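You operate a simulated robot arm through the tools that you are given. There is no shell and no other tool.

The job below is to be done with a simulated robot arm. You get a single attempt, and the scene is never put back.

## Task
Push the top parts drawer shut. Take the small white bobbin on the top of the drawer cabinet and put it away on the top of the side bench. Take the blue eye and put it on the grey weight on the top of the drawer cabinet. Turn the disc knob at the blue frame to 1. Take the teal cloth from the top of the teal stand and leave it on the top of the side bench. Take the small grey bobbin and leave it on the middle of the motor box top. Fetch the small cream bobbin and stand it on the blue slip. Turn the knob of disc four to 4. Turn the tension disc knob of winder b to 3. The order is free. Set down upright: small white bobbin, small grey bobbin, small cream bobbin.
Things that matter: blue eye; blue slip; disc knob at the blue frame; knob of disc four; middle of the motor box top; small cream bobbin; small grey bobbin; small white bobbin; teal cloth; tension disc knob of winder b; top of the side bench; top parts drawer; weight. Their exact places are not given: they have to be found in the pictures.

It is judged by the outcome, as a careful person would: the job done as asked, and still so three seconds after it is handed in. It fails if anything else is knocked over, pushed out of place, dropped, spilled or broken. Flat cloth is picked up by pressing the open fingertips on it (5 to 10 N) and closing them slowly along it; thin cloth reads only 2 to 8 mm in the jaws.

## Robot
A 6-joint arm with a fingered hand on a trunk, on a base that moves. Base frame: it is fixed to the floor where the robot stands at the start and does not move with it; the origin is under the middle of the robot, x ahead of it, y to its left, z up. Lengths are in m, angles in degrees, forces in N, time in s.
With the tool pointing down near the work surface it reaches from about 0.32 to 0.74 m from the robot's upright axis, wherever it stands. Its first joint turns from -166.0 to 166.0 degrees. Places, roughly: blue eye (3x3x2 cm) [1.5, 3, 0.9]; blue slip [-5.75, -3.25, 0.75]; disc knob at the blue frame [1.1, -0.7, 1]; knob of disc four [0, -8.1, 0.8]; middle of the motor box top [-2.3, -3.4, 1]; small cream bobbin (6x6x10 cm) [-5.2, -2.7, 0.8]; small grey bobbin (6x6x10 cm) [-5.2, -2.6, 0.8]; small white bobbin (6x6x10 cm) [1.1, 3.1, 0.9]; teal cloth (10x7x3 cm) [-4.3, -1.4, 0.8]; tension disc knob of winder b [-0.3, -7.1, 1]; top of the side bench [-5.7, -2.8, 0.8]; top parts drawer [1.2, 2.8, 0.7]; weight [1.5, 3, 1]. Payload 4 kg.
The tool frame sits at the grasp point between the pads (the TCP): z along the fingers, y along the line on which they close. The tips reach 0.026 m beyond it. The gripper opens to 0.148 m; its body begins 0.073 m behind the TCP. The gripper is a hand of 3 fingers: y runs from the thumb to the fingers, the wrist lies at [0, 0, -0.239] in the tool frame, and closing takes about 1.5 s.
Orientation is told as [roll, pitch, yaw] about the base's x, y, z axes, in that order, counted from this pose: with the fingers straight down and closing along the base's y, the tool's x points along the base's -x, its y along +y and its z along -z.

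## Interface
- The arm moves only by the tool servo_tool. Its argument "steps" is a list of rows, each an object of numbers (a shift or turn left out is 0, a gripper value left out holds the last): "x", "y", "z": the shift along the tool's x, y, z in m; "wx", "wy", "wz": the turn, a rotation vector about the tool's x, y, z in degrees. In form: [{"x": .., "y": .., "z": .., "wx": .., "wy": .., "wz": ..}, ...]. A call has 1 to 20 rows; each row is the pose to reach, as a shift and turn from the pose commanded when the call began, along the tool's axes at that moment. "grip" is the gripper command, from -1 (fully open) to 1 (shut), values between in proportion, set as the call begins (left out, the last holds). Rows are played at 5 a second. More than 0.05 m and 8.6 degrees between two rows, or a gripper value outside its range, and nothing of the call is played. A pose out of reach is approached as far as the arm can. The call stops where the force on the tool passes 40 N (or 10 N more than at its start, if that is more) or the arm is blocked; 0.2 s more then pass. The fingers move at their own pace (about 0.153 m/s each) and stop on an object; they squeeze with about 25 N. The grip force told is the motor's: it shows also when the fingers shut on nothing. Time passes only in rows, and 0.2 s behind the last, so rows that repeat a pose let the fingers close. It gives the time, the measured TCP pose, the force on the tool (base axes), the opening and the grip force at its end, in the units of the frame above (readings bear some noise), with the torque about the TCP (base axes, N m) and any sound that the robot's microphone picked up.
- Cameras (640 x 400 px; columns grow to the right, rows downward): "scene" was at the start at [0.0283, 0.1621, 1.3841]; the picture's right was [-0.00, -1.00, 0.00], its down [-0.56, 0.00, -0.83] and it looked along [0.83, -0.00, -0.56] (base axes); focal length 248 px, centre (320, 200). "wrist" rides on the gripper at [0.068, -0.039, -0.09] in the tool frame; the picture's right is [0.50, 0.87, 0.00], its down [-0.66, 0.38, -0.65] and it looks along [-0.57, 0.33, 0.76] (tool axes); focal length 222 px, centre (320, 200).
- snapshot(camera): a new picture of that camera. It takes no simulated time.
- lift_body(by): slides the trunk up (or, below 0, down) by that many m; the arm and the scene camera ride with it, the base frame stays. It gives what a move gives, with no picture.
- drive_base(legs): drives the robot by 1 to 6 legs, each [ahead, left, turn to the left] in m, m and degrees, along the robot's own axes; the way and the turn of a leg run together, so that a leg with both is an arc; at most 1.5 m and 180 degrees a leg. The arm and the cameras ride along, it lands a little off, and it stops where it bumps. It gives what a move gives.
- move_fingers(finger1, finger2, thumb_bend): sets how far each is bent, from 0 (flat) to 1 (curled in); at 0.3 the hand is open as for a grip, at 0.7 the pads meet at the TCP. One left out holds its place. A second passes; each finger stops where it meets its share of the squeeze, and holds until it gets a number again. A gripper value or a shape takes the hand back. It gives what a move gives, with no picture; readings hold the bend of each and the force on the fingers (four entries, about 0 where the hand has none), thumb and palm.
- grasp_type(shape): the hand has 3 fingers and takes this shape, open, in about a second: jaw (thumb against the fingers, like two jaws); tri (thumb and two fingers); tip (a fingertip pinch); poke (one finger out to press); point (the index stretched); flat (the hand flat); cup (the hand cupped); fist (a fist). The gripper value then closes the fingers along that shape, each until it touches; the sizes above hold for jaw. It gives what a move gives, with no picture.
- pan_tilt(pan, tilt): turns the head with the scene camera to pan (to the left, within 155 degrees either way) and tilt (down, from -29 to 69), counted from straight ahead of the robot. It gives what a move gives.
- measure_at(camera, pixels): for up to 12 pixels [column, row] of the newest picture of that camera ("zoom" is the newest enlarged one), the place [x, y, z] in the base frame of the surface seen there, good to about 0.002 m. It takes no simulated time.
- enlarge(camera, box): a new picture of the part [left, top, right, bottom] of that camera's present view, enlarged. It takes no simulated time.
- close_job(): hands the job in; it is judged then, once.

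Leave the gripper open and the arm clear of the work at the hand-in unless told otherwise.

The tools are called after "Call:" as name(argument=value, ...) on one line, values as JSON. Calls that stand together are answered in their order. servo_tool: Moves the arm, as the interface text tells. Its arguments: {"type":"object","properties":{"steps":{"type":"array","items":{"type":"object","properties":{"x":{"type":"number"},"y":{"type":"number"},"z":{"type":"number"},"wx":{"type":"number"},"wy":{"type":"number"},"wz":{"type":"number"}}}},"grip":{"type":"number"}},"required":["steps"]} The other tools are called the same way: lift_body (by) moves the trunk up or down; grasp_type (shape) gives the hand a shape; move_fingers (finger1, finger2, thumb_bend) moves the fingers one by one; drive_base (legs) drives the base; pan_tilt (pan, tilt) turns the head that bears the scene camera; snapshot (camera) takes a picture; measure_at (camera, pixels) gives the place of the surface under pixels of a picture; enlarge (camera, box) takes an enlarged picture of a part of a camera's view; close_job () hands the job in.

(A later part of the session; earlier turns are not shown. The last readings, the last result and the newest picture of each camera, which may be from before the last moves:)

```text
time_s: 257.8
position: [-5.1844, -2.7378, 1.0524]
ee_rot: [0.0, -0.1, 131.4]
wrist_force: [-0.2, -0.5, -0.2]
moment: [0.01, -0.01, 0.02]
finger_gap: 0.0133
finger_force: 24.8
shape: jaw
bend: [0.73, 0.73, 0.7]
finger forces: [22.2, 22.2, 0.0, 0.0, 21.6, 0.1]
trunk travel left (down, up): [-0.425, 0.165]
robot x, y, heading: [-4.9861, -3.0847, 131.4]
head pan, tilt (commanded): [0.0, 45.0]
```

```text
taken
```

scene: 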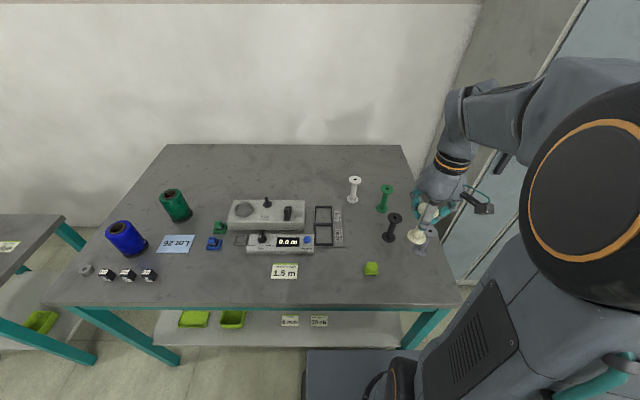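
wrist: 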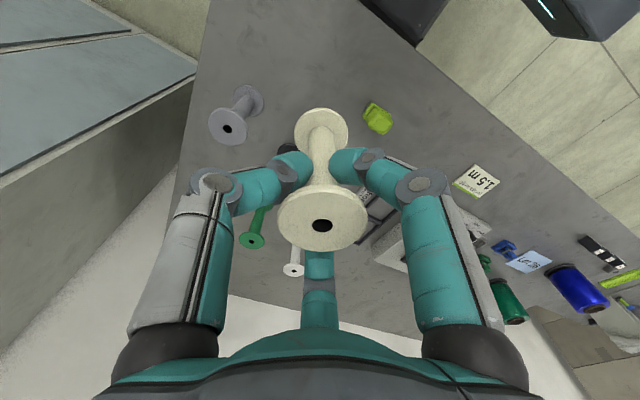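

The cream bobbin is held. The slip is out of reach from here, so I'll slide left. Check the bench's left leg and the second table first, and re-measure the slip.

Call:
measure_at(camera="scene", pixels=[[175, 362], [92, 360], [62, 222], [45, 300], [30, 345], [196, 236], [156, 252], [190, 252], [163, 236], [175, 244], [148, 248], [190, 218]])

Call:
enlarge(camera="scene", box=[80, 180, 240, 290])

```text
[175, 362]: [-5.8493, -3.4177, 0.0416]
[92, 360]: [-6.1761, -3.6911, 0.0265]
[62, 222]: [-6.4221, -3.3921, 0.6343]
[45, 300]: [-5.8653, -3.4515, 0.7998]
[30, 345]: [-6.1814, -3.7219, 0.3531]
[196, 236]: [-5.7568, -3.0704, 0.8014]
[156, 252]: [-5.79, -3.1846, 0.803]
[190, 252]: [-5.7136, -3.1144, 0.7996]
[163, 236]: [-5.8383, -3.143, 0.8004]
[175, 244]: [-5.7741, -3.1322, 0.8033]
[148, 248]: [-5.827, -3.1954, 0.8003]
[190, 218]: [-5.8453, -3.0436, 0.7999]
```

```text
3.64 times, centred on (160, 235) of scene
```

zoom: 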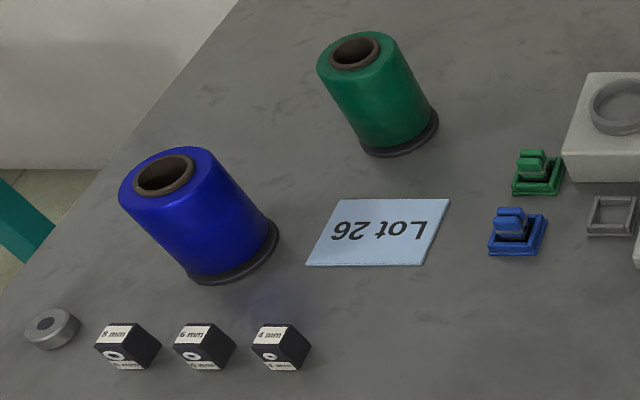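

Measure the slip's corners and the spools in this zoom.

Call:
measure_at(camera="zoom", pixels=[[343, 202], [446, 202], [419, 262], [310, 262], [379, 232], [232, 278], [275, 235], [395, 150], [437, 120], [510, 245], [285, 350], [190, 270]])

```text
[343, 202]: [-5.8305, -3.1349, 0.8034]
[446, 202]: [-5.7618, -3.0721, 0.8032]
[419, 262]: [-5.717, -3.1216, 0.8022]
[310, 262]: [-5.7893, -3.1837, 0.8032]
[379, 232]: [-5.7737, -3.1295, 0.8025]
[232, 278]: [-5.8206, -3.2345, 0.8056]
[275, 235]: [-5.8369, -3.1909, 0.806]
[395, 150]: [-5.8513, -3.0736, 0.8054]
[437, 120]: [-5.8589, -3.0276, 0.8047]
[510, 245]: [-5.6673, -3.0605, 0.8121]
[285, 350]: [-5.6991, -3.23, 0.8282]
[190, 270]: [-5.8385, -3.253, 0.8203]
```

Slip centre (-5.7746,-3.1281). Slide left 0.5 m with the bobbin held at z≈1.05.

Call:
drive_base(legs=[[0, 0.5, 0.3]])

Call:
snapshot(camera="scene")

```text
time_s: 260.7
position: [-5.5586, -3.0698, 1.0521]
ee_rot: [-0.1, 0.0, 131.7]
wrist_force: [-0.1, -1.0, -0.3]
moment: [0.04, -0.01, 0.02]
finger_gap: 0.013
finger_force: 24.5
shape: jaw
bend: [0.73, 0.73, 0.7]
finger forces: [22.1, 22.2, 0.1, 0.1, 21.8, 0.1]
trunk travel left (down, up): [-0.425, 0.165]
robot x, y, heading: [-5.3562, -3.4085, 131.9]
head pan, tilt (commanded): [0.0, 45.0]
```

```text
taken
```

scene: 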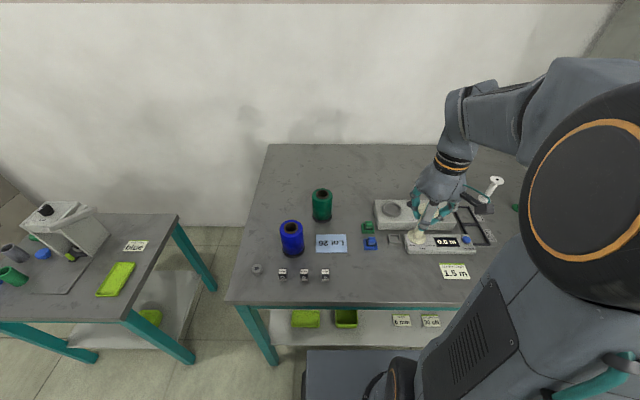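

From here I re-measure the slip at (331,243) and the surrounding spools.

Call:
enlarge(camera="scene", box=[250, 180, 410, 290])

Call:
measure_at(camera="zoom", pixels=[[235, 200], [350, 200], [352, 260], [237, 260], [295, 230], [175, 250], [160, 185], [265, 145], [245, 80], [420, 225], [300, 320], [130, 270]])

```text
3.64 times, centred on (330, 235) of scene
```

zoom: 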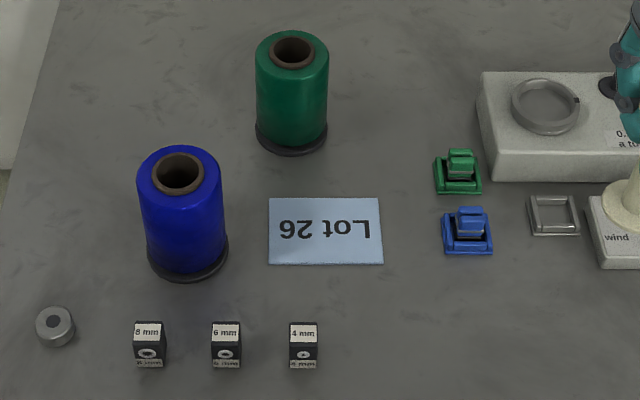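

```text
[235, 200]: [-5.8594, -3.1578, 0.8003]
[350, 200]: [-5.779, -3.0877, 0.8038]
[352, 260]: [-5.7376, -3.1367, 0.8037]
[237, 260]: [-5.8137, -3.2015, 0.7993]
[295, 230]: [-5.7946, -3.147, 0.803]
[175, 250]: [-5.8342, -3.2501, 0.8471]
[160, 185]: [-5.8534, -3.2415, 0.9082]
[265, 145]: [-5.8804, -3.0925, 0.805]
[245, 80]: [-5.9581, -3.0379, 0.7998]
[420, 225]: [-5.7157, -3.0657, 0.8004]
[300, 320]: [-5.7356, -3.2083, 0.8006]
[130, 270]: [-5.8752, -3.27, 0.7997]
```

Slip centre ≈(-5.7736,-3.1287); spools are close behind and left. I'll turn the hand 30° so no finger points at a spool, and aim 1 cm right/front of centre (still fully on the slip).

Call:
servo_tool(steps=[{"x": -0.0157, "y": 0.0316, "wz": -5}, {"x": -0.0315, "y": 0.0632, "wz": -10}, {"x": -0.0472, "y": 0.0948, "wz": -15}, {"x": -0.0629, "y": 0.1263, "wz": -20}, {"x": -0.0787, "y": 0.1579, "wz": -25}, {"x": -0.0944, "y": 0.1895, "wz": -30}, {"x": -0.0944, "y": 0.1895, "wz": -30}])

Call:
snapshot(camera="wrist")

Call:
snapshot(camera="scene")

```text
time_s: 262.3
position: [-5.7618, -3.1261, 1.0494]
ee_rot: [0.0, 0.0, 161.8]
wrist_force: [-0.8, -0.1, 0.4]
moment: [0.01, 0.0, -0.03]
finger_gap: 0.013
finger_force: 24.7
shape: jaw
bend: [0.73, 0.73, 0.7]
finger forces: [22.0, 22.2, 0.0, 0.0, 21.8, 0.1]
trunk travel left (down, up): [-0.425, 0.165]
robot x, y, heading: [-5.3603, -3.4118, 131.7]
head pan, tilt (commanded): [0.0, 45.0]
```

```text
taken
```

wrist: 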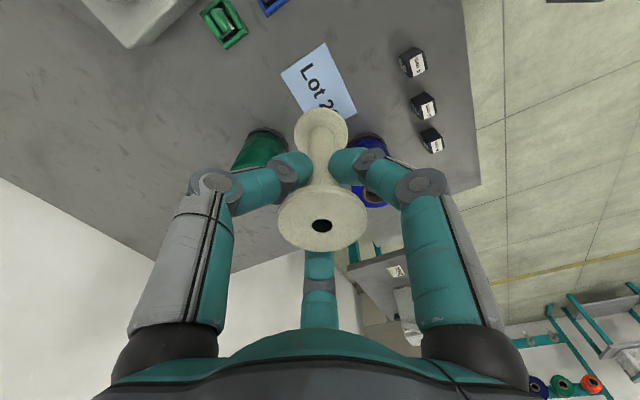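

```text
taken
```

scene: 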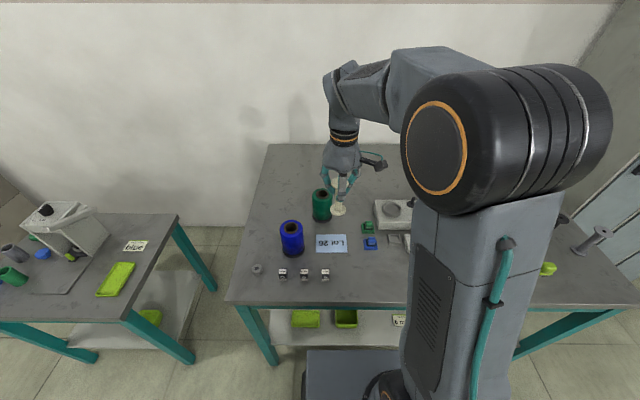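

The middle finger points between the two spools as intended. Descend 15.5 cm to just above the slip.

Call:
servo_tool(steps=[{"z": 0.03}, {"z": 0.06}, {"z": 0.09}, {"z": 0.115}, {"z": 0.135}, {"z": 0.15}, {"z": 0.157}, {"z": 0.157}])

Call:
snapshot(camera="wrist")

Call:
enlarge(camera="scene", box=[250, 160, 410, 270])

```text
time_s: 264.1
position: [-5.7637, -3.1257, 0.8935]
ee_rot: [0.0, -0.1, 161.5]
wrist_force: [0.1, -0.5, 0.7]
moment: [0.02, -0.04, 0.02]
finger_gap: 0.0133
finger_force: 25.3
shape: jaw
bend: [0.73, 0.73, 0.7]
finger forces: [22.0, 22.5, 0.0, 0.0, 21.5, 0.0]
trunk travel left (down, up): [-0.425, 0.165]
robot x, y, heading: [-5.3595, -3.4106, 131.8]
head pan, tilt (commanded): [0.0, 45.0]
```

```text
taken
```

wrist: 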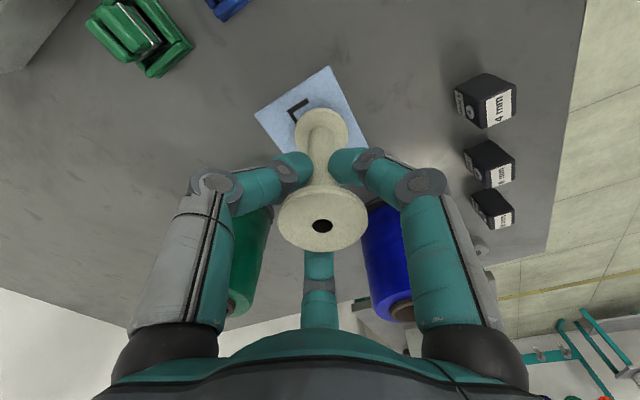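

```text
3.64 times, centred on (330, 215) of scene
```

zoom: 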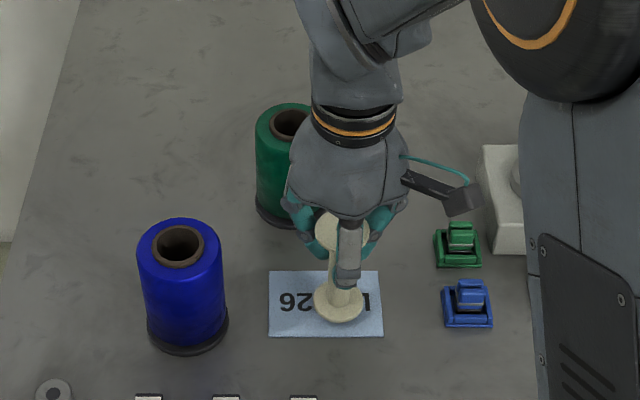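

The bobbin base is over the slip. Lower in fine steps until contact.

Call:
servo_tool(steps=[{"z": 0.002}, {"z": 0.004}, {"z": 0.005}, {"z": 0.005}])

Call:
servo_tool(steps=[{"z": 0.001}, {"z": 0.002}, {"z": 0.002}])

```text
time_s: 265.1
position: [-5.7626, -3.1248, 0.8886]
ee_rot: [0.0, 0.0, 161.7]
wrist_force: [0.1, 0.8, -0.1]
moment: [-0.04, 0.01, -0.01]
finger_gap: 0.013
finger_force: 25.1
shape: jaw
bend: [0.73, 0.73, 0.7]
finger forces: [22.0, 22.4, 0.1, 0.0, 21.5, 0.0]
trunk travel left (down, up): [-0.425, 0.165]
robot x, y, heading: [-5.3564, -3.4143, 132.0]
head pan, tilt (commanded): [0.0, 45.0]
```

```text
time_s: 265.9
position: [-5.7621, -3.1245, 0.8878]
ee_rot: [0.0, 0.0, 161.6]
wrist_force: [0.3, -0.3, -1.1]
moment: [0.04, -0.02, 0.0]
finger_gap: 0.0131
finger_force: 25.6
shape: jaw
bend: [0.73, 0.73, 0.7]
finger forces: [22.0, 22.4, 0.1, 0.0, 21.4, 0.0]
trunk travel left (down, up): [-0.425, 0.165]
robot x, y, heading: [-5.3561, -3.413, 131.8]
head pan, tilt (commanded): [0.0, 45.0]
```

Call:
servo_tool(steps=[{"z": 0.001}, {"z": 0.002}, {"z": 0.002}])

Call:
servo_tool(steps=[{"z": 0.001}, {"z": 0.0015}, {"z": 0.0015}])

```text
time_s: 266.7
position: [-5.762, -3.1257, 0.8865]
ee_rot: [0.0, 0.0, 161.8]
wrist_force: [-0.9, -0.2, 0.0]
moment: [0.0, 0.02, 0.02]
finger_gap: 0.0132
finger_force: 24.6
shape: jaw
bend: [0.73, 0.73, 0.7]
finger forces: [22.0, 22.4, 0.0, 0.0, 21.4, 0.0]
trunk travel left (down, up): [-0.425, 0.165]
robot x, y, heading: [-5.3599, -3.4121, 131.7]
head pan, tilt (commanded): [0.0, 45.0]
```

```text
time_s: 267.5
position: [-5.7633, -3.1248, 0.8843]
ee_rot: [0.0, 0.0, 161.7]
wrist_force: [1.5, -1.3, 3.5]
moment: [-0.01, 0.01, -0.02]
finger_gap: 0.0133
finger_force: 24.9
shape: jaw
bend: [0.73, 0.73, 0.7]
finger forces: [23.0, 22.7, 0.1, 0.1, 22.5, 0.0]
trunk travel left (down, up): [-0.425, 0.165]
robot x, y, heading: [-5.3592, -3.4092, 131.8]
head pan, tilt (commanded): [0.0, 45.0]
```

Contact (3.5 N). Settle 0.7 mm more and release to a small opening.

Call:
servo_tool(steps=[{"z": 0.0007}, {"z": 0.0007}])

Call:
servo_tool(steps=[{"z": 0}, {"z": 0}, {"z": 0}, {"z": 0}], grip=0.1)

Call:
snapshot(camera="wrist")

Call:
servo_tool(steps=[{"z": -0.02}, {"z": -0.05}, {"z": -0.09}, {"z": -0.13}, {"z": -0.16}, {"z": -0.16}])

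Call:
enlarge(camera="scene", box=[250, 160, 410, 270])

```text
time_s: 268.1
position: [-5.7627, -3.1243, 0.8844]
ee_rot: [0.0, -0.1, 161.7]
wrist_force: [2.1, 0.1, 14.1]
moment: [-0.06, -0.04, 0.03]
finger_gap: 0.0137
finger_force: 24.7
shape: jaw
bend: [0.73, 0.73, 0.69]
finger forces: [25.3, 24.7, 0.1, 0.0, 25.0, 0.0]
trunk travel left (down, up): [-0.425, 0.165]
robot x, y, heading: [-5.3526, -3.4108, 131.8]
head pan, tilt (commanded): [0.0, 45.0]
```

```text
time_s: 269.1
position: [-5.7626, -3.1254, 0.8819]
ee_rot: [-0.1, 0.0, 161.7]
wrist_force: [0.3, -0.3, 0.6]
moment: [0.05, -0.01, -0.02]
finger_gap: 0.0659
finger_force: 0.1
shape: jaw
bend: [0.39, 0.39, 0.7]
finger forces: [0.0, 0.1, 0.1, 0.1, 0.0, 0.0]
trunk travel left (down, up): [-0.425, 0.165]
robot x, y, heading: [-5.3554, -3.4089, 131.8]
head pan, tilt (commanded): [0.0, 45.0]
```

```text
taken
```

wrist: 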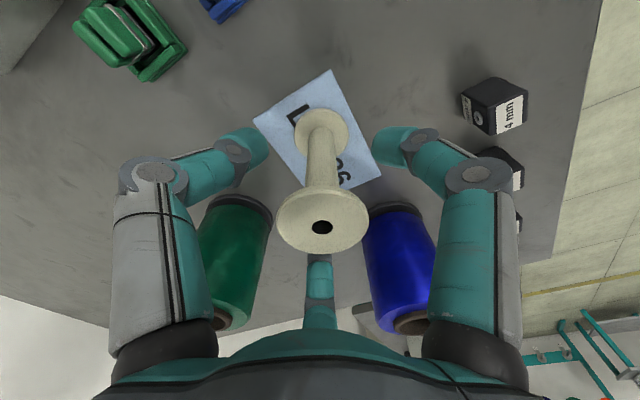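

```text
time_s: 270.5
position: [-5.7653, -3.1269, 1.0414]
ee_rot: [0.0, 0.1, 161.6]
wrist_force: [0.2, -0.2, 0.3]
moment: [-0.03, -0.02, 0.0]
finger_gap: 0.066
finger_force: 0.0
shape: jaw
bend: [0.39, 0.39, 0.7]
finger forces: [0.1, 0.0, 0.1, 0.0, 0.1, 0.0]
trunk travel left (down, up): [-0.425, 0.165]
robot x, y, heading: [-5.358, -3.41, 131.7]
head pan, tilt (commanded): [0.0, 45.0]
```

```text
3.64 times, centred on (330, 215) of scene
```

zoom: 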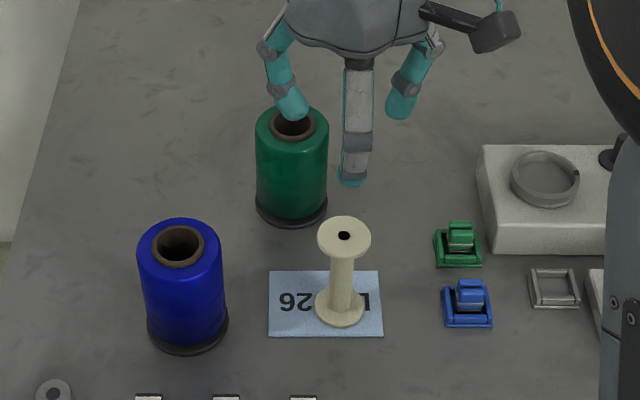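

The cream bobbin stands squarely on the blue slip. Now fold the hand back in front, then drive to the teal stand for the cloth.

Call:
servo_tool(steps=[{"z": -0.03}, {"x": 0.025, "y": -0.012, "z": -0.06, "wz": 6}, {"x": 0.05, "y": -0.024, "z": -0.06, "wz": 12}, {"x": 0.075, "y": -0.036, "z": -0.06, "wz": 18}, {"x": 0.1, "y": -0.048, "z": -0.06, "wz": 24}, {"x": 0.1284, "y": -0.0588, "z": -0.06, "wz": 30}, {"x": 0.1284, "y": -0.0588, "z": -0.06, "wz": 30}])

Call:
drive_base(legs=[[-0.3, 0, 0.2], [0, -1.1, 0]])

Call:
pan_tilt(pan=-35, tilt=28)

Call:
snapshot(camera="scene")

```text
time_s: 272.1
position: [-5.6194, -3.1114, 1.1056]
ee_rot: [0.0, 0.0, 131.6]
wrist_force: [-0.2, 0.0, -0.4]
moment: [0.0, 0.0, -0.03]
finger_gap: 0.0663
finger_force: 0.1
shape: jaw
bend: [0.39, 0.39, 0.7]
finger forces: [0.0, 0.1, 0.0, 0.0, 0.0, 0.1]
trunk travel left (down, up): [-0.425, 0.165]
robot x, y, heading: [-5.3555, -3.4138, 131.8]
head pan, tilt (commanded): [0.0, 45.0]
```

```text
time_s: 279.3
position: [-4.6134, -2.5947, 1.1049]
ee_rot: [0.0, 0.0, 131.7]
wrist_force: [0.4, 0.0, -0.4]
moment: [0.0, 0.0, 0.0]
finger_gap: 0.0662
finger_force: 0.1
shape: jaw
bend: [0.39, 0.39, 0.7]
finger forces: [0.0, 0.0, 0.0, 0.0, 0.0, 0.1]
trunk travel left (down, up): [-0.425, 0.165]
robot x, y, heading: [-4.3493, -2.8962, 131.8]
head pan, tilt (commanded): [0.0, 45.0]
```

```text
time_s: 280.3
position: [-4.6132, -2.5942, 1.1046]
ee_rot: [0.0, 0.0, 131.7]
wrist_force: [-1.1, 0.2, -0.2]
moment: [-0.02, -0.02, -0.03]
finger_gap: 0.0662
finger_force: 0.2
shape: jaw
bend: [0.39, 0.39, 0.7]
finger forces: [0.0, 0.1, 0.0, 0.0, 0.0, 0.1]
trunk travel left (down, up): [-0.425, 0.165]
robot x, y, heading: [-4.352, -2.9022, 131.9]
head pan, tilt (commanded): [-35.0, 28.0]
```

```text
taken
```

scene: 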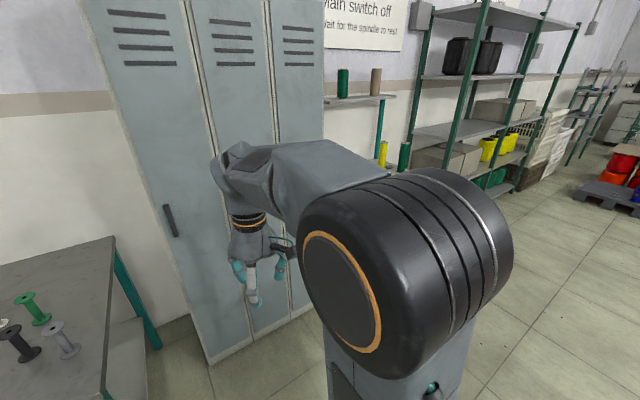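

I'm in front of the lockers. Measure the lockers' front so I keep clear, then continue right.

Call:
measure_at(camera="scene", pixels=[[212, 358], [170, 220], [315, 310], [348, 95], [380, 160], [404, 160], [385, 100], [150, 345]])

Call:
drive_base(legs=[[0, -1.0, 0]])

Call:
pan_tilt(pan=15, tilt=35)

Call:
snapshot(camera="scene")

```text
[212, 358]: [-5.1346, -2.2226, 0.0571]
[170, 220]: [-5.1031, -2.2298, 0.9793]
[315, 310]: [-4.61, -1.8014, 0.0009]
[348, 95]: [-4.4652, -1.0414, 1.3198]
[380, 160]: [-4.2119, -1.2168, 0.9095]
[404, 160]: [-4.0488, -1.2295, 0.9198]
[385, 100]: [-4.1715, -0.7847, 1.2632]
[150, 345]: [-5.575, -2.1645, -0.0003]
```

```text
time_s: 285.6
position: [-3.8447, -1.9134, 1.1047]
ee_rot: [0.1, 0.0, 131.5]
wrist_force: [0.4, -0.2, -0.5]
moment: [-0.02, 0.01, 0.02]
finger_gap: 0.0662
finger_force: 0.0
shape: jaw
bend: [0.39, 0.39, 0.7]
finger forces: [0.0, 0.0, 0.0, 0.0, 0.1, 0.0]
trunk travel left (down, up): [-0.425, 0.165]
robot x, y, heading: [-3.5855, -2.2132, 131.4]
head pan, tilt (commanded): [-35.0, 28.0]
```

```text
time_s: 286.8
position: [-3.8446, -1.9132, 1.1035]
ee_rot: [0.0, 0.0, 131.4]
wrist_force: [0.3, -0.6, -0.4]
moment: [-0.03, 0.01, -0.02]
finger_gap: 0.066
finger_force: 0.2
shape: jaw
bend: [0.39, 0.39, 0.7]
finger forces: [0.0, 0.1, 0.1, 0.0, 0.1, 0.0]
trunk travel left (down, up): [-0.425, 0.165]
robot x, y, heading: [-3.5818, -2.2144, 131.4]
head pan, tilt (commanded): [15.0, 35.0]
```

```text
taken
```

scene: 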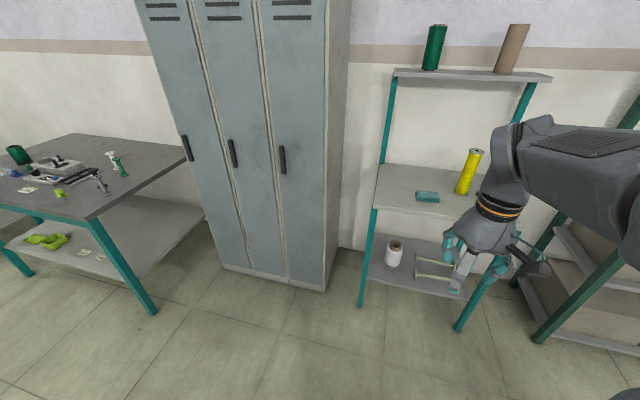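

The teal cloth lies on the stand at (428,196), with an upper shelf behind/above it. Measure everything relevant.

Call:
measure_at(camera="scene", pixels=[[428, 196], [418, 193], [438, 194], [418, 200], [438, 201], [465, 185], [470, 82], [395, 78], [550, 80], [380, 205], [460, 205], [400, 75]])

Call:
enlarge(camera="scene", box=[360, 130, 520, 230])

```text
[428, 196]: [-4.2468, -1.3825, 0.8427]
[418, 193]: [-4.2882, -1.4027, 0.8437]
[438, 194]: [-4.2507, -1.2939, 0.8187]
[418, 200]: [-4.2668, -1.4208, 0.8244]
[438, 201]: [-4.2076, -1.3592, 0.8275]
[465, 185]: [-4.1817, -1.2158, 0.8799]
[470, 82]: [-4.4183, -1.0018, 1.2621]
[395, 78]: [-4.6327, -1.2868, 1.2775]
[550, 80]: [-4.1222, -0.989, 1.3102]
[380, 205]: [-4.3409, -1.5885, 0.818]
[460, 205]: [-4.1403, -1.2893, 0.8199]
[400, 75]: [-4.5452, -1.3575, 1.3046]
```

```text
4.00 times, centred on (440, 180) of scene
```

zoom: 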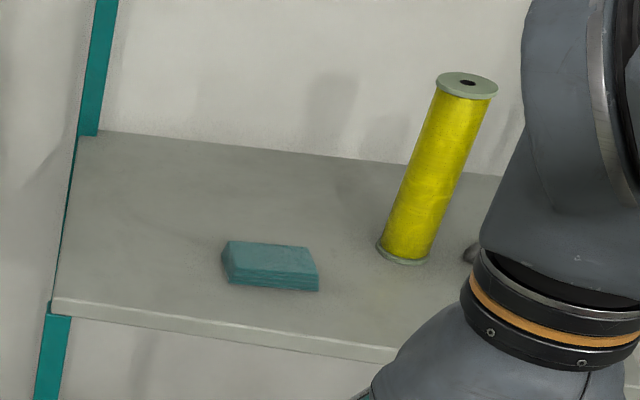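

The folded cloth is at n≈-4.08, t≈-1.84, top z≈0.843 on the stand (0.82); shelf above starts at t≈-2.04. Drive 0.42 ahead and 0.05 right.

Call:
drive_base(legs=[[0.42, -0.05, 0.5]])

Call:
pan_tilt(pan=0, tilt=42)

Call:
snapshot(camera="scene")

Call:
snapshot(camera="wrist")

```text
time_s: 289.4
position: [-4.0959, -1.5622, 1.1035]
ee_rot: [0.0, -0.1, 131.8]
wrist_force: [-0.3, 0.1, -0.3]
moment: [-0.01, 0.01, 0.01]
finger_gap: 0.0662
finger_force: 0.1
shape: jaw
bend: [0.39, 0.39, 0.7]
finger forces: [0.1, 0.1, 0.0, 0.1, 0.0, 0.0]
trunk travel left (down, up): [-0.425, 0.165]
robot x, y, heading: [-3.834, -1.8627, 131.7]
head pan, tilt (commanded): [15.0, 35.0]
```

```text
time_s: 290.2
position: [-4.0963, -1.5611, 1.1038]
ee_rot: [0.0, 0.1, 131.8]
wrist_force: [-0.7, 0.3, 0.5]
moment: [0.01, 0.0, 0.05]
finger_gap: 0.0663
finger_force: 0.0
shape: jaw
bend: [0.39, 0.39, 0.7]
finger forces: [0.0, 0.0, 0.0, 0.0, 0.0, 0.1]
trunk travel left (down, up): [-0.425, 0.165]
robot x, y, heading: [-3.8351, -1.8618, 131.9]
head pan, tilt (commanded): [0.0, 42.0]
```

```text
taken
```

scene: 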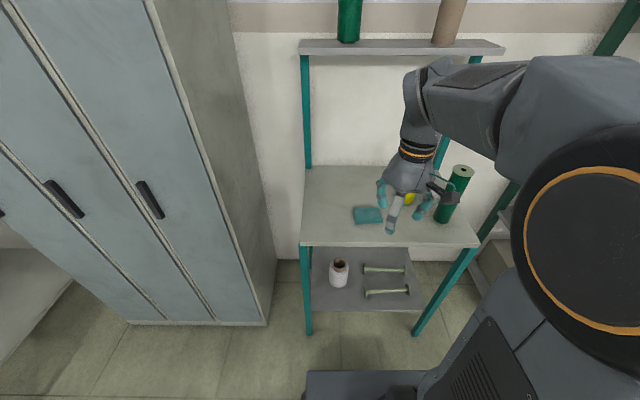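

```text
taken
```

wrist: 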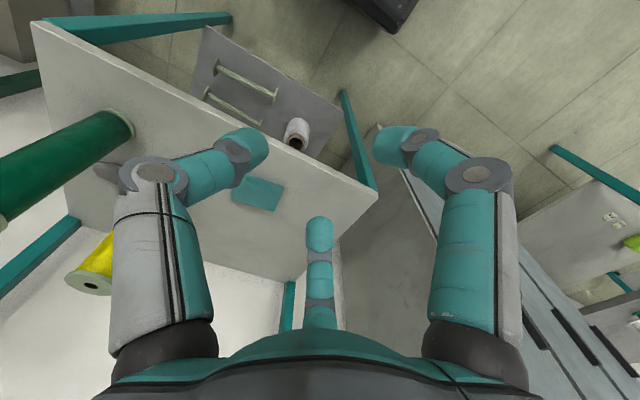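

Zoom in on the cloth in both views and measure its corners.

Call:
enlarge(camera="scene", box=[330, 190, 410, 240])

Call:
measure_at(camera="zoom", pixels=[[200, 140], [400, 140], [200, 255], [410, 250], [300, 200], [300, 265], [300, 140], [150, 300], [450, 300]])

Call:
enlarge(camera="wrist", box=[210, 160, 310, 220])

Call:
measure_at(camera="zoom", pixels=[[150, 180], [250, 105], [470, 160], [400, 320], [300, 215], [140, 260]])

```text
8.00 times, centred on (370, 215) of scene
```

zoom: 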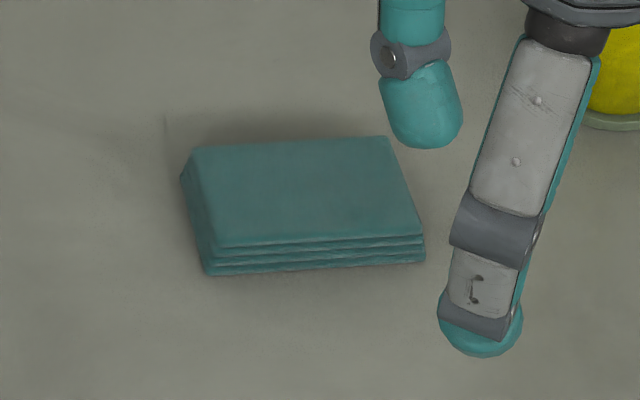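

```text
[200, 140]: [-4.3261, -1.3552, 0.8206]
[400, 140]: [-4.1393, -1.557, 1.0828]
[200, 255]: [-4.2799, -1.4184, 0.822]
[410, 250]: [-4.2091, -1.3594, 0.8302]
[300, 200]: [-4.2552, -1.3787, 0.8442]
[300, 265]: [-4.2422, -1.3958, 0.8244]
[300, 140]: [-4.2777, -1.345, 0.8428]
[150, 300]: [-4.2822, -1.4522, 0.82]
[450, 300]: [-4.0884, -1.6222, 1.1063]
```

```text
6.40 times, centred on (260, 190) of wrist
```

zoom: 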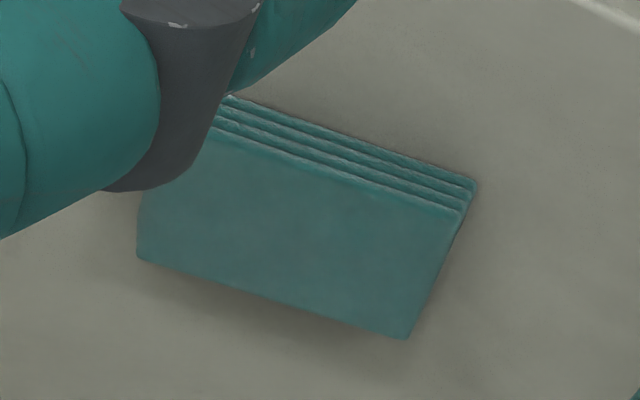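

```text
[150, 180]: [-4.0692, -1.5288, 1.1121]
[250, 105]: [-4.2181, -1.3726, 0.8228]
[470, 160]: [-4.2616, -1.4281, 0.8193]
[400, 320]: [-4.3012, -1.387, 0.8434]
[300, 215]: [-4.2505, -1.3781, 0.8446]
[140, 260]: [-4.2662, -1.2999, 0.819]
```

Cloth is a neat folded stack, centre ≈(-4.256,-1.3735), about 9–10 × 7 cm, long side along n. I'll grip the whole stack by its sides: thumb on the right end, fingers on front and back. Move over it with fingers fully open.

Call:
servo_tool(steps=[{"x": -0.035, "y": -0.0023, "z": 0}, {"x": -0.07, "y": -0.0046, "z": 0}, {"x": -0.105, "y": -0.0069, "z": 0.01}, {"x": -0.14, "y": -0.0091, "z": 0.03}, {"x": -0.175, "y": -0.0114, "z": 0.05}, {"x": -0.21, "y": -0.0137, "z": 0.08}, {"x": -0.2464, "y": -0.016, "z": 0.11}, {"x": -0.2464, "y": -0.016, "z": 0.13}, {"x": -0.2464, "y": -0.016, "z": 0.13}], grip=-1)

Call:
snapshot(camera="wrist")

Call:
snapshot(camera="scene")

```text
time_s: 292.2
position: [-4.249, -1.3678, 0.976]
ee_rot: [0.0, 0.0, 131.8]
wrist_force: [0.0, -0.2, 0.3]
moment: [-0.02, 0.01, -0.03]
finger_gap: 0.1478
finger_force: 0.1
shape: jaw
bend: [0.3, 0.3, 0.3]
finger forces: [0.1, 0.0, 0.0, 0.0, 0.0, 0.0]
trunk travel left (down, up): [-0.425, 0.165]
robot x, y, heading: [-3.8316, -1.8599, 131.8]
head pan, tilt (commanded): [0.0, 42.0]
```

```text
taken
```

wrist: 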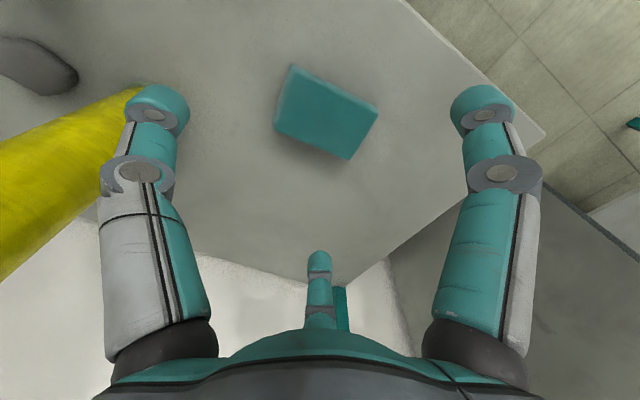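

```text
taken
```

scene: 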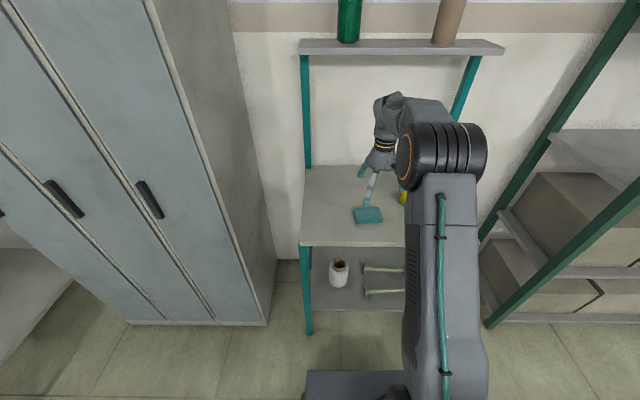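

Yellow bobbin is about 8 cm from the thumb – fine. Check cloth corners once more from this view.

Call:
measure_at(camera="wrist", pixels=[[295, 70], [374, 107], [348, 156], [278, 123], [326, 112], [120, 100], [60, 170]])

```text
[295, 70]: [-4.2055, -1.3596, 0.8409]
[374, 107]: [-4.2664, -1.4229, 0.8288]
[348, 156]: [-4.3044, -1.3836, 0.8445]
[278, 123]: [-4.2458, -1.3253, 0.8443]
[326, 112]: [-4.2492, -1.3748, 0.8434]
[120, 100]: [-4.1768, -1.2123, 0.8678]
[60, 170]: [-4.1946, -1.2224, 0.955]
```

Centre confirmed (-4.2555,-1.373). Descend to TCP z≈0.849 (tips about 3 mm above the stand).

Call:
servo_tool(steps=[{"z": 0.03}, {"z": 0.06}, {"z": 0.09}, {"z": 0.11}, {"z": 0.122}, {"z": 0.1265}, {"z": 0.1265}])

Call:
snapshot(camera="wrist")

```text
time_s: 293.8
position: [-4.2479, -1.368, 0.846]
ee_rot: [0.1, 0.0, 131.8]
wrist_force: [-0.7, -0.1, -0.3]
moment: [0.0, 0.01, 0.02]
finger_gap: 0.148
finger_force: 0.1
shape: jaw
bend: [0.3, 0.3, 0.3]
finger forces: [0.1, 0.0, 0.1, 0.0, 0.0, 0.0]
trunk travel left (down, up): [-0.425, 0.165]
robot x, y, heading: [-3.8346, -1.8618, 131.7]
head pan, tilt (commanded): [0.0, 42.0]
```

```text
taken
```

wrist: 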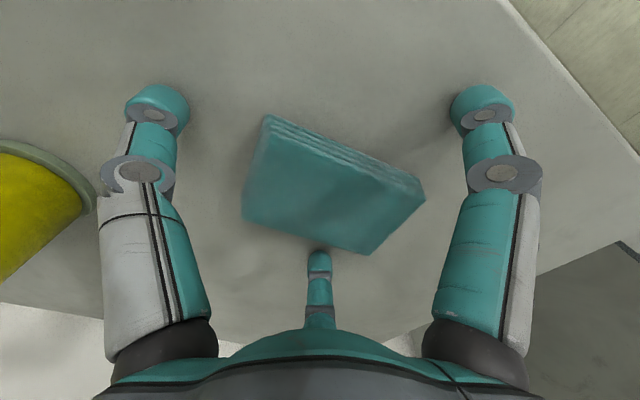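

The stack sits centrally. Raise 2 mm and close the fingers in stages.

Call:
servo_tool(steps=[{"z": -0.002}, {"z": -0.002}, {"z": -0.002}], grip=0.0)

Call:
snapshot(camera="wrist")

```text
time_s: 294.6
position: [-4.2469, -1.3673, 0.8484]
ee_rot: [0.0, 0.0, 131.8]
wrist_force: [-0.6, 0.2, -1.1]
moment: [0.01, 0.0, 0.0]
finger_gap: 0.0647
finger_force: 24.6
shape: jaw
bend: [0.77, 0.37, 0.7]
finger forces: [19.2, 22.1, 0.0, 0.1, 21.7, 0.1]
trunk travel left (down, up): [-0.425, 0.165]
robot x, y, heading: [-3.8329, -1.86, 131.8]
head pan, tilt (commanded): [0.0, 42.0]
```

```text
taken
```

wrist: 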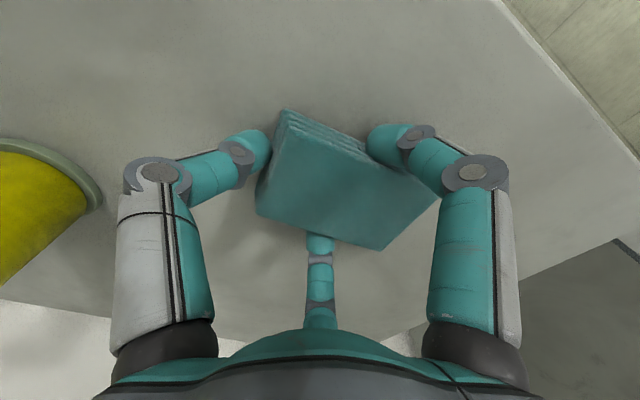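

All three fingers are on the stack (≈20 N each). Command a bit more closing to hold, then lift slowly.

Call:
servo_tool(steps=[{"z": 0}, {"z": 0}, {"z": 0}, {"z": 0}], grip=0.7)

Call:
servo_tool(steps=[{"z": -0.01}, {"z": -0.02}, {"z": -0.035}, {"z": -0.05}, {"z": -0.065}, {"z": -0.08}, {"z": -0.08}])

Call:
snapshot(camera="wrist")

Call:
snapshot(camera="scene")

```text
time_s: 295.6
position: [-4.2475, -1.3675, 0.8484]
ee_rot: [0.0, 0.0, 131.8]
wrist_force: [0.0, 0.2, -0.2]
moment: [0.01, 0.01, -0.04]
finger_gap: 0.0635
finger_force: 25.0
shape: jaw
bend: [0.77, 0.36, 0.7]
finger forces: [19.5, 21.3, 0.0, 0.1, 21.8, 0.0]
trunk travel left (down, up): [-0.425, 0.165]
robot x, y, heading: [-3.8339, -1.8627, 131.6]
head pan, tilt (commanded): [0.0, 42.0]
```

```text
time_s: 297.2
position: [-4.2471, -1.367, 0.9295]
ee_rot: [0.1, -0.1, 131.8]
wrist_force: [-0.3, 0.0, -0.8]
moment: [-0.01, -0.01, -0.03]
finger_gap: 0.0636
finger_force: 25.3
shape: jaw
bend: [0.77, 0.36, 0.7]
finger forces: [19.7, 21.5, 0.0, 0.0, 21.8, 0.0]
trunk travel left (down, up): [-0.425, 0.165]
robot x, y, heading: [-3.834, -1.862, 131.6]
head pan, tilt (commanded): [0.0, 42.0]
```

```text
taken
```

wrist: 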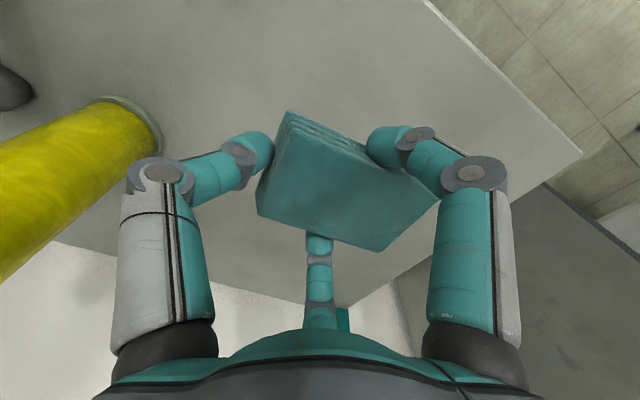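

```text
taken
```

scene: 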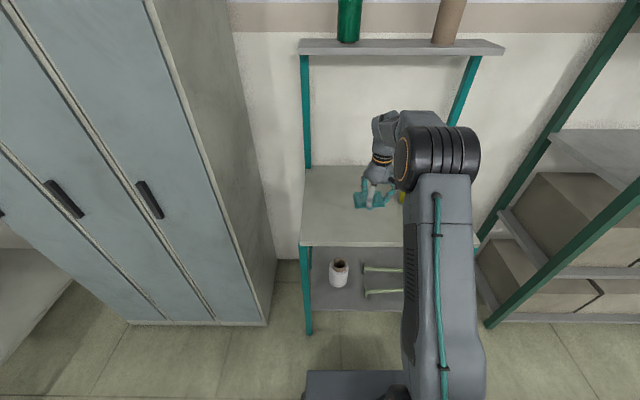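

The cloth stack is lifted cleanly. Raise and retract it in front of the robot.

Call:
servo_tool(steps=[{"z": -0.04}, {"x": 0.02, "z": -0.08}, {"x": 0.05, "z": -0.12}, {"x": 0.085, "z": -0.15}, {"x": 0.12, "y": 0.005, "z": -0.17}, {"x": 0.16, "y": 0.01, "z": -0.17}, {"x": 0.2, "y": 0.016, "z": -0.17}, {"x": 0.24, "y": 0.016, "z": -0.17}, {"x": 0.24, "y": 0.016, "z": -0.17}])

Call:
drive_base(legs=[[-0.42, 0, 0.3], [0, 0.85, 0]])

Call:
snapshot(camera="wrist")

```text
time_s: 299.2
position: [-4.1019, -1.5598, 1.0992]
ee_rot: [0.1, 0.1, 131.9]
wrist_force: [-0.1, -0.2, -0.6]
moment: [0.03, 0.01, 0.01]
finger_gap: 0.063
finger_force: 25.3
shape: jaw
bend: [0.77, 0.36, 0.7]
finger forces: [19.5, 21.5, 0.0, 0.1, 21.3, 0.0]
trunk travel left (down, up): [-0.425, 0.165]
robot x, y, heading: [-3.8323, -1.8681, 131.9]
head pan, tilt (commanded): [0.0, 42.0]
```

```text
time_s: 306.0
position: [-4.4415, -2.4507, 1.1002]
ee_rot: [0.0, 0.0, 131.8]
wrist_force: [0.3, -1.4, -1.6]
moment: [-0.01, -0.01, -0.04]
finger_gap: 0.0628
finger_force: 24.9
shape: jaw
bend: [0.77, 0.36, 0.7]
finger forces: [19.6, 21.6, 0.0, 0.1, 21.3, 0.0]
trunk travel left (down, up): [-0.425, 0.165]
robot x, y, heading: [-4.1715, -2.7547, 131.6]
head pan, tilt (commanded): [0.0, 42.0]
```

```text
taken
```

wrist: 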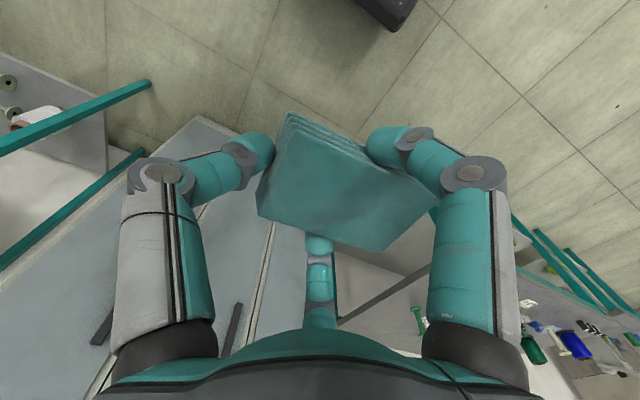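

Holding well. I'll lay the cloth on the free front strip of the bench (between the small weights and the "1.5 m" card). Slide left 1.26 m.

Call:
drive_base(legs=[[0, 1.26, 0.3]])

Call:
drive_base(legs=[[0.26, 0, 0]])

Call:
pan_tilt(pan=-5, tilt=45)

Call:
snapshot(camera="scene")

```text
time_s: 312.3
position: [-5.3818, -3.3261, 1.0993]
ee_rot: [0.1, -0.1, 134.1]
wrist_force: [0.1, 0.0, -0.2]
moment: [0.0, 0.0, 0.02]
finger_gap: 0.0629
finger_force: 25.3
shape: jaw
bend: [0.77, 0.36, 0.7]
finger forces: [19.6, 21.6, 0.1, 0.1, 21.4, 0.1]
trunk travel left (down, up): [-0.425, 0.165]
robot x, y, heading: [-5.1046, -3.6193, 134.1]
head pan, tilt (commanded): [0.0, 42.0]
```

```text
time_s: 314.2
position: [-5.5608, -3.1413, 1.0999]
ee_rot: [-0.1, 0.0, 134.1]
wrist_force: [-0.9, -0.2, -0.5]
moment: [0.03, 0.05, 0.01]
finger_gap: 0.0628
finger_force: 24.8
shape: jaw
bend: [0.77, 0.36, 0.7]
finger forces: [19.6, 21.6, 0.0, 0.0, 21.3, 0.0]
trunk travel left (down, up): [-0.425, 0.165]
robot x, y, heading: [-5.277, -3.4314, 134.2]
head pan, tilt (commanded): [0.0, 42.0]
```

```text
time_s: 314.9
position: [-5.5605, -3.141, 1.0984]
ee_rot: [0.0, 0.0, 134.1]
wrist_force: [0.7, 0.0, -0.3]
moment: [0.02, -0.03, -0.01]
finger_gap: 0.0627
finger_force: 24.5
shape: jaw
bend: [0.77, 0.36, 0.7]
finger forces: [19.6, 21.7, 0.0, 0.1, 21.3, 0.1]
trunk travel left (down, up): [-0.425, 0.165]
robot x, y, heading: [-5.2783, -3.4327, 134.2]
head pan, tilt (commanded): [-5.0, 45.0]
```

```text
taken
```

scene: 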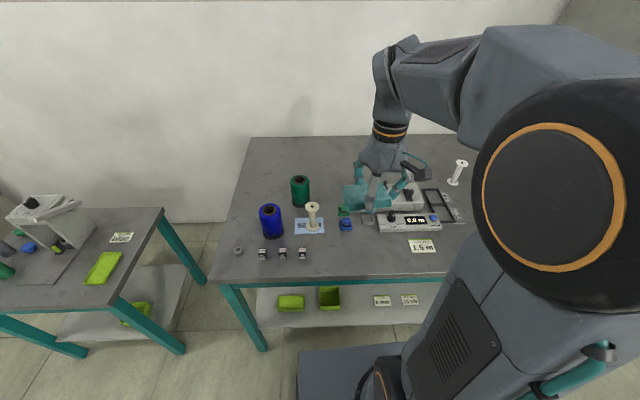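

The free strip lies between the last weight (303,252) and the "1.5 m" card (422,245). Measure it.

Call:
measure_at(camera="scene", pixels=[[360, 250], [360, 262], [360, 277], [308, 256], [410, 240], [411, 250], [378, 232], [346, 230], [340, 250], [395, 255], [350, 238], [440, 230]])

Call:
enlarge(camera="scene", box=[280, 170, 460, 290])

```text
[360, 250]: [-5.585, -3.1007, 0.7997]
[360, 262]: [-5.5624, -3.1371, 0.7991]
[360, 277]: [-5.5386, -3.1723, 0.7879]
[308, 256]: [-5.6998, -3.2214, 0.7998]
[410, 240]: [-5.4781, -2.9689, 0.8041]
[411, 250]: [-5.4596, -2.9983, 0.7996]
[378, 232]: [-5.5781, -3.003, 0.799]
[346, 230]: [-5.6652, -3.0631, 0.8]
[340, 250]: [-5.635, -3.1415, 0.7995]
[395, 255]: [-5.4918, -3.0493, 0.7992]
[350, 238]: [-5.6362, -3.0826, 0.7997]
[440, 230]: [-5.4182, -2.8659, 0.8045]
```

```text
3.33 times, centred on (370, 230) of scene
```

zoom: 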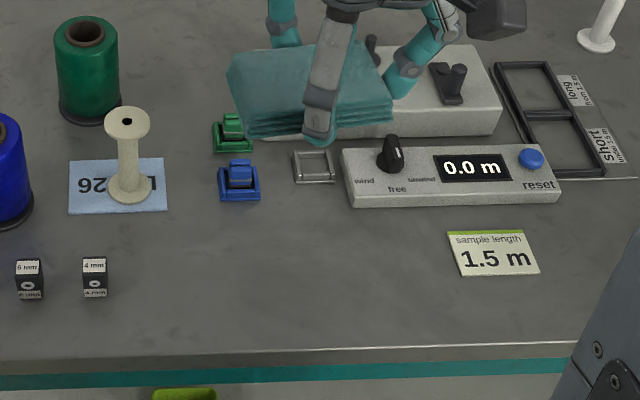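

Target centre for the cloth ≈(-5.585,-3.110). Find where the cloth sits relative to the TCP.

Call:
snapshot(camera="wrist")

Call:
measure_at(camera="wrist", pixels=[[290, 120], [345, 140], [262, 208], [382, 245], [432, 200], [345, 190], [310, 180]])

```text
taken
```

wrist: 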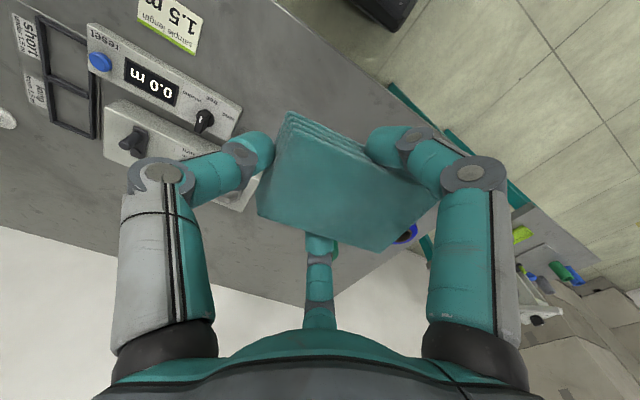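

```text
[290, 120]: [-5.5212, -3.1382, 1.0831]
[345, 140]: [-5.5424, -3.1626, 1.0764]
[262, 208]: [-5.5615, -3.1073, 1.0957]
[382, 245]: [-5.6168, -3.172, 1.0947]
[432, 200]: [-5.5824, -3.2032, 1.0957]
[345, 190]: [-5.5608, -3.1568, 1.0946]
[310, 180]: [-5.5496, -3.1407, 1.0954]
```

The cloth centre is 17 mm left of the TCP; its bottom is 28.5 mm below it. Move to place it at about (-5.56,-3.10) and descend to just above the bench.

Call:
servo_tool(steps=[{"x": -0.016, "y": -0.023, "z": 0.03}, {"x": -0.0332, "y": -0.0462, "z": 0.07}, {"x": -0.0332, "y": -0.0462, "z": 0.11}, {"x": -0.0332, "y": -0.0462, "z": 0.15}, {"x": -0.0332, "y": -0.0462, "z": 0.19}, {"x": -0.0332, "y": -0.0462, "z": 0.22}, {"x": -0.0332, "y": -0.0462, "z": 0.245}, {"x": -0.0332, "y": -0.0462, "z": 0.258}, {"x": -0.0332, "y": -0.0462, "z": 0.258}])

Call:
snapshot(camera="wrist")

Call:
enlarge(camera="scene", box=[280, 170, 460, 290])

```text
time_s: 316.9
position: [-5.5521, -3.0863, 0.8421]
ee_rot: [0.0, -0.1, 134.2]
wrist_force: [0.2, 0.1, -1.2]
moment: [-0.01, 0.0, 0.03]
finger_gap: 0.0622
finger_force: 24.9
shape: jaw
bend: [0.77, 0.36, 0.7]
finger forces: [19.7, 21.5, 0.0, 0.0, 20.7, 0.1]
trunk travel left (down, up): [-0.425, 0.165]
robot x, y, heading: [-5.2767, -3.4358, 134.1]
head pan, tilt (commanded): [-5.0, 45.0]
```

```text
taken
```

wrist: 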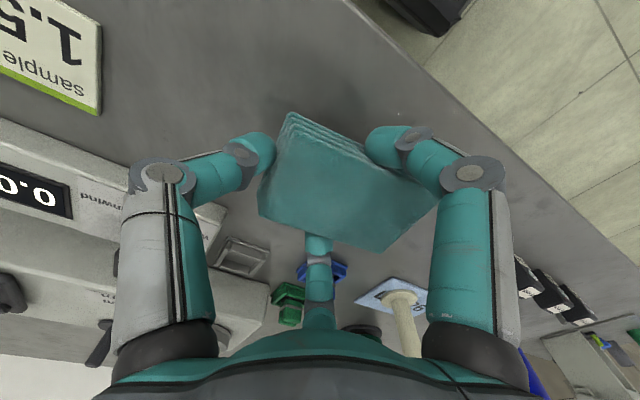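

```text
3.33 times, centred on (370, 230) of scene
```

zoom: 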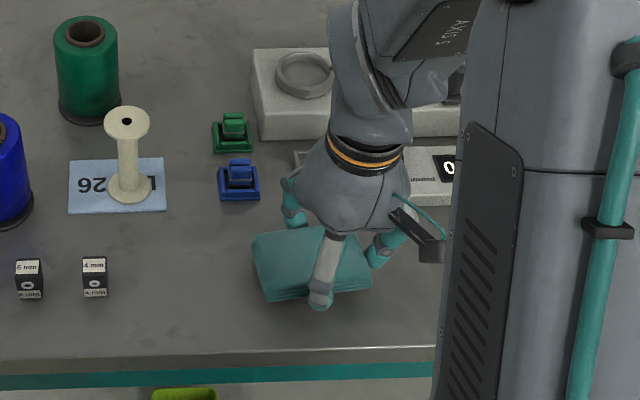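

Clear all round. Lower the last centimetre slowly.

Call:
servo_tool(steps=[{"z": 0.003}, {"z": 0.006}, {"z": 0.009}, {"z": 0.0105}, {"z": 0.0105}])

Call:
servo_tool(steps=[{"z": 0.001}, {"z": 0.002}, {"z": 0.002}])

```text
time_s: 318.1
position: [-5.5514, -3.0852, 0.8321]
ee_rot: [0.0, -0.1, 134.1]
wrist_force: [0.1, 0.2, -0.2]
moment: [0.0, -0.01, 0.0]
finger_gap: 0.0621
finger_force: 25.1
shape: jaw
bend: [0.77, 0.36, 0.7]
finger forces: [19.6, 21.5, 0.0, 0.1, 20.7, 0.0]
trunk travel left (down, up): [-0.425, 0.165]
robot x, y, heading: [-5.2797, -3.4322, 134.2]
head pan, tilt (commanded): [-5.0, 45.0]
```

```text
time_s: 318.9
position: [-5.5494, -3.0856, 0.8298]
ee_rot: [-0.1, 0.0, 134.1]
wrist_force: [-1.0, -0.6, -0.7]
moment: [0.03, -0.04, -0.02]
finger_gap: 0.0621
finger_force: 25.5
shape: jaw
bend: [0.77, 0.36, 0.7]
finger forces: [19.6, 21.6, 0.0, 0.1, 20.8, 0.0]
trunk travel left (down, up): [-0.425, 0.165]
robot x, y, heading: [-5.2798, -3.4348, 134.0]
head pan, tilt (commanded): [-5.0, 45.0]
```

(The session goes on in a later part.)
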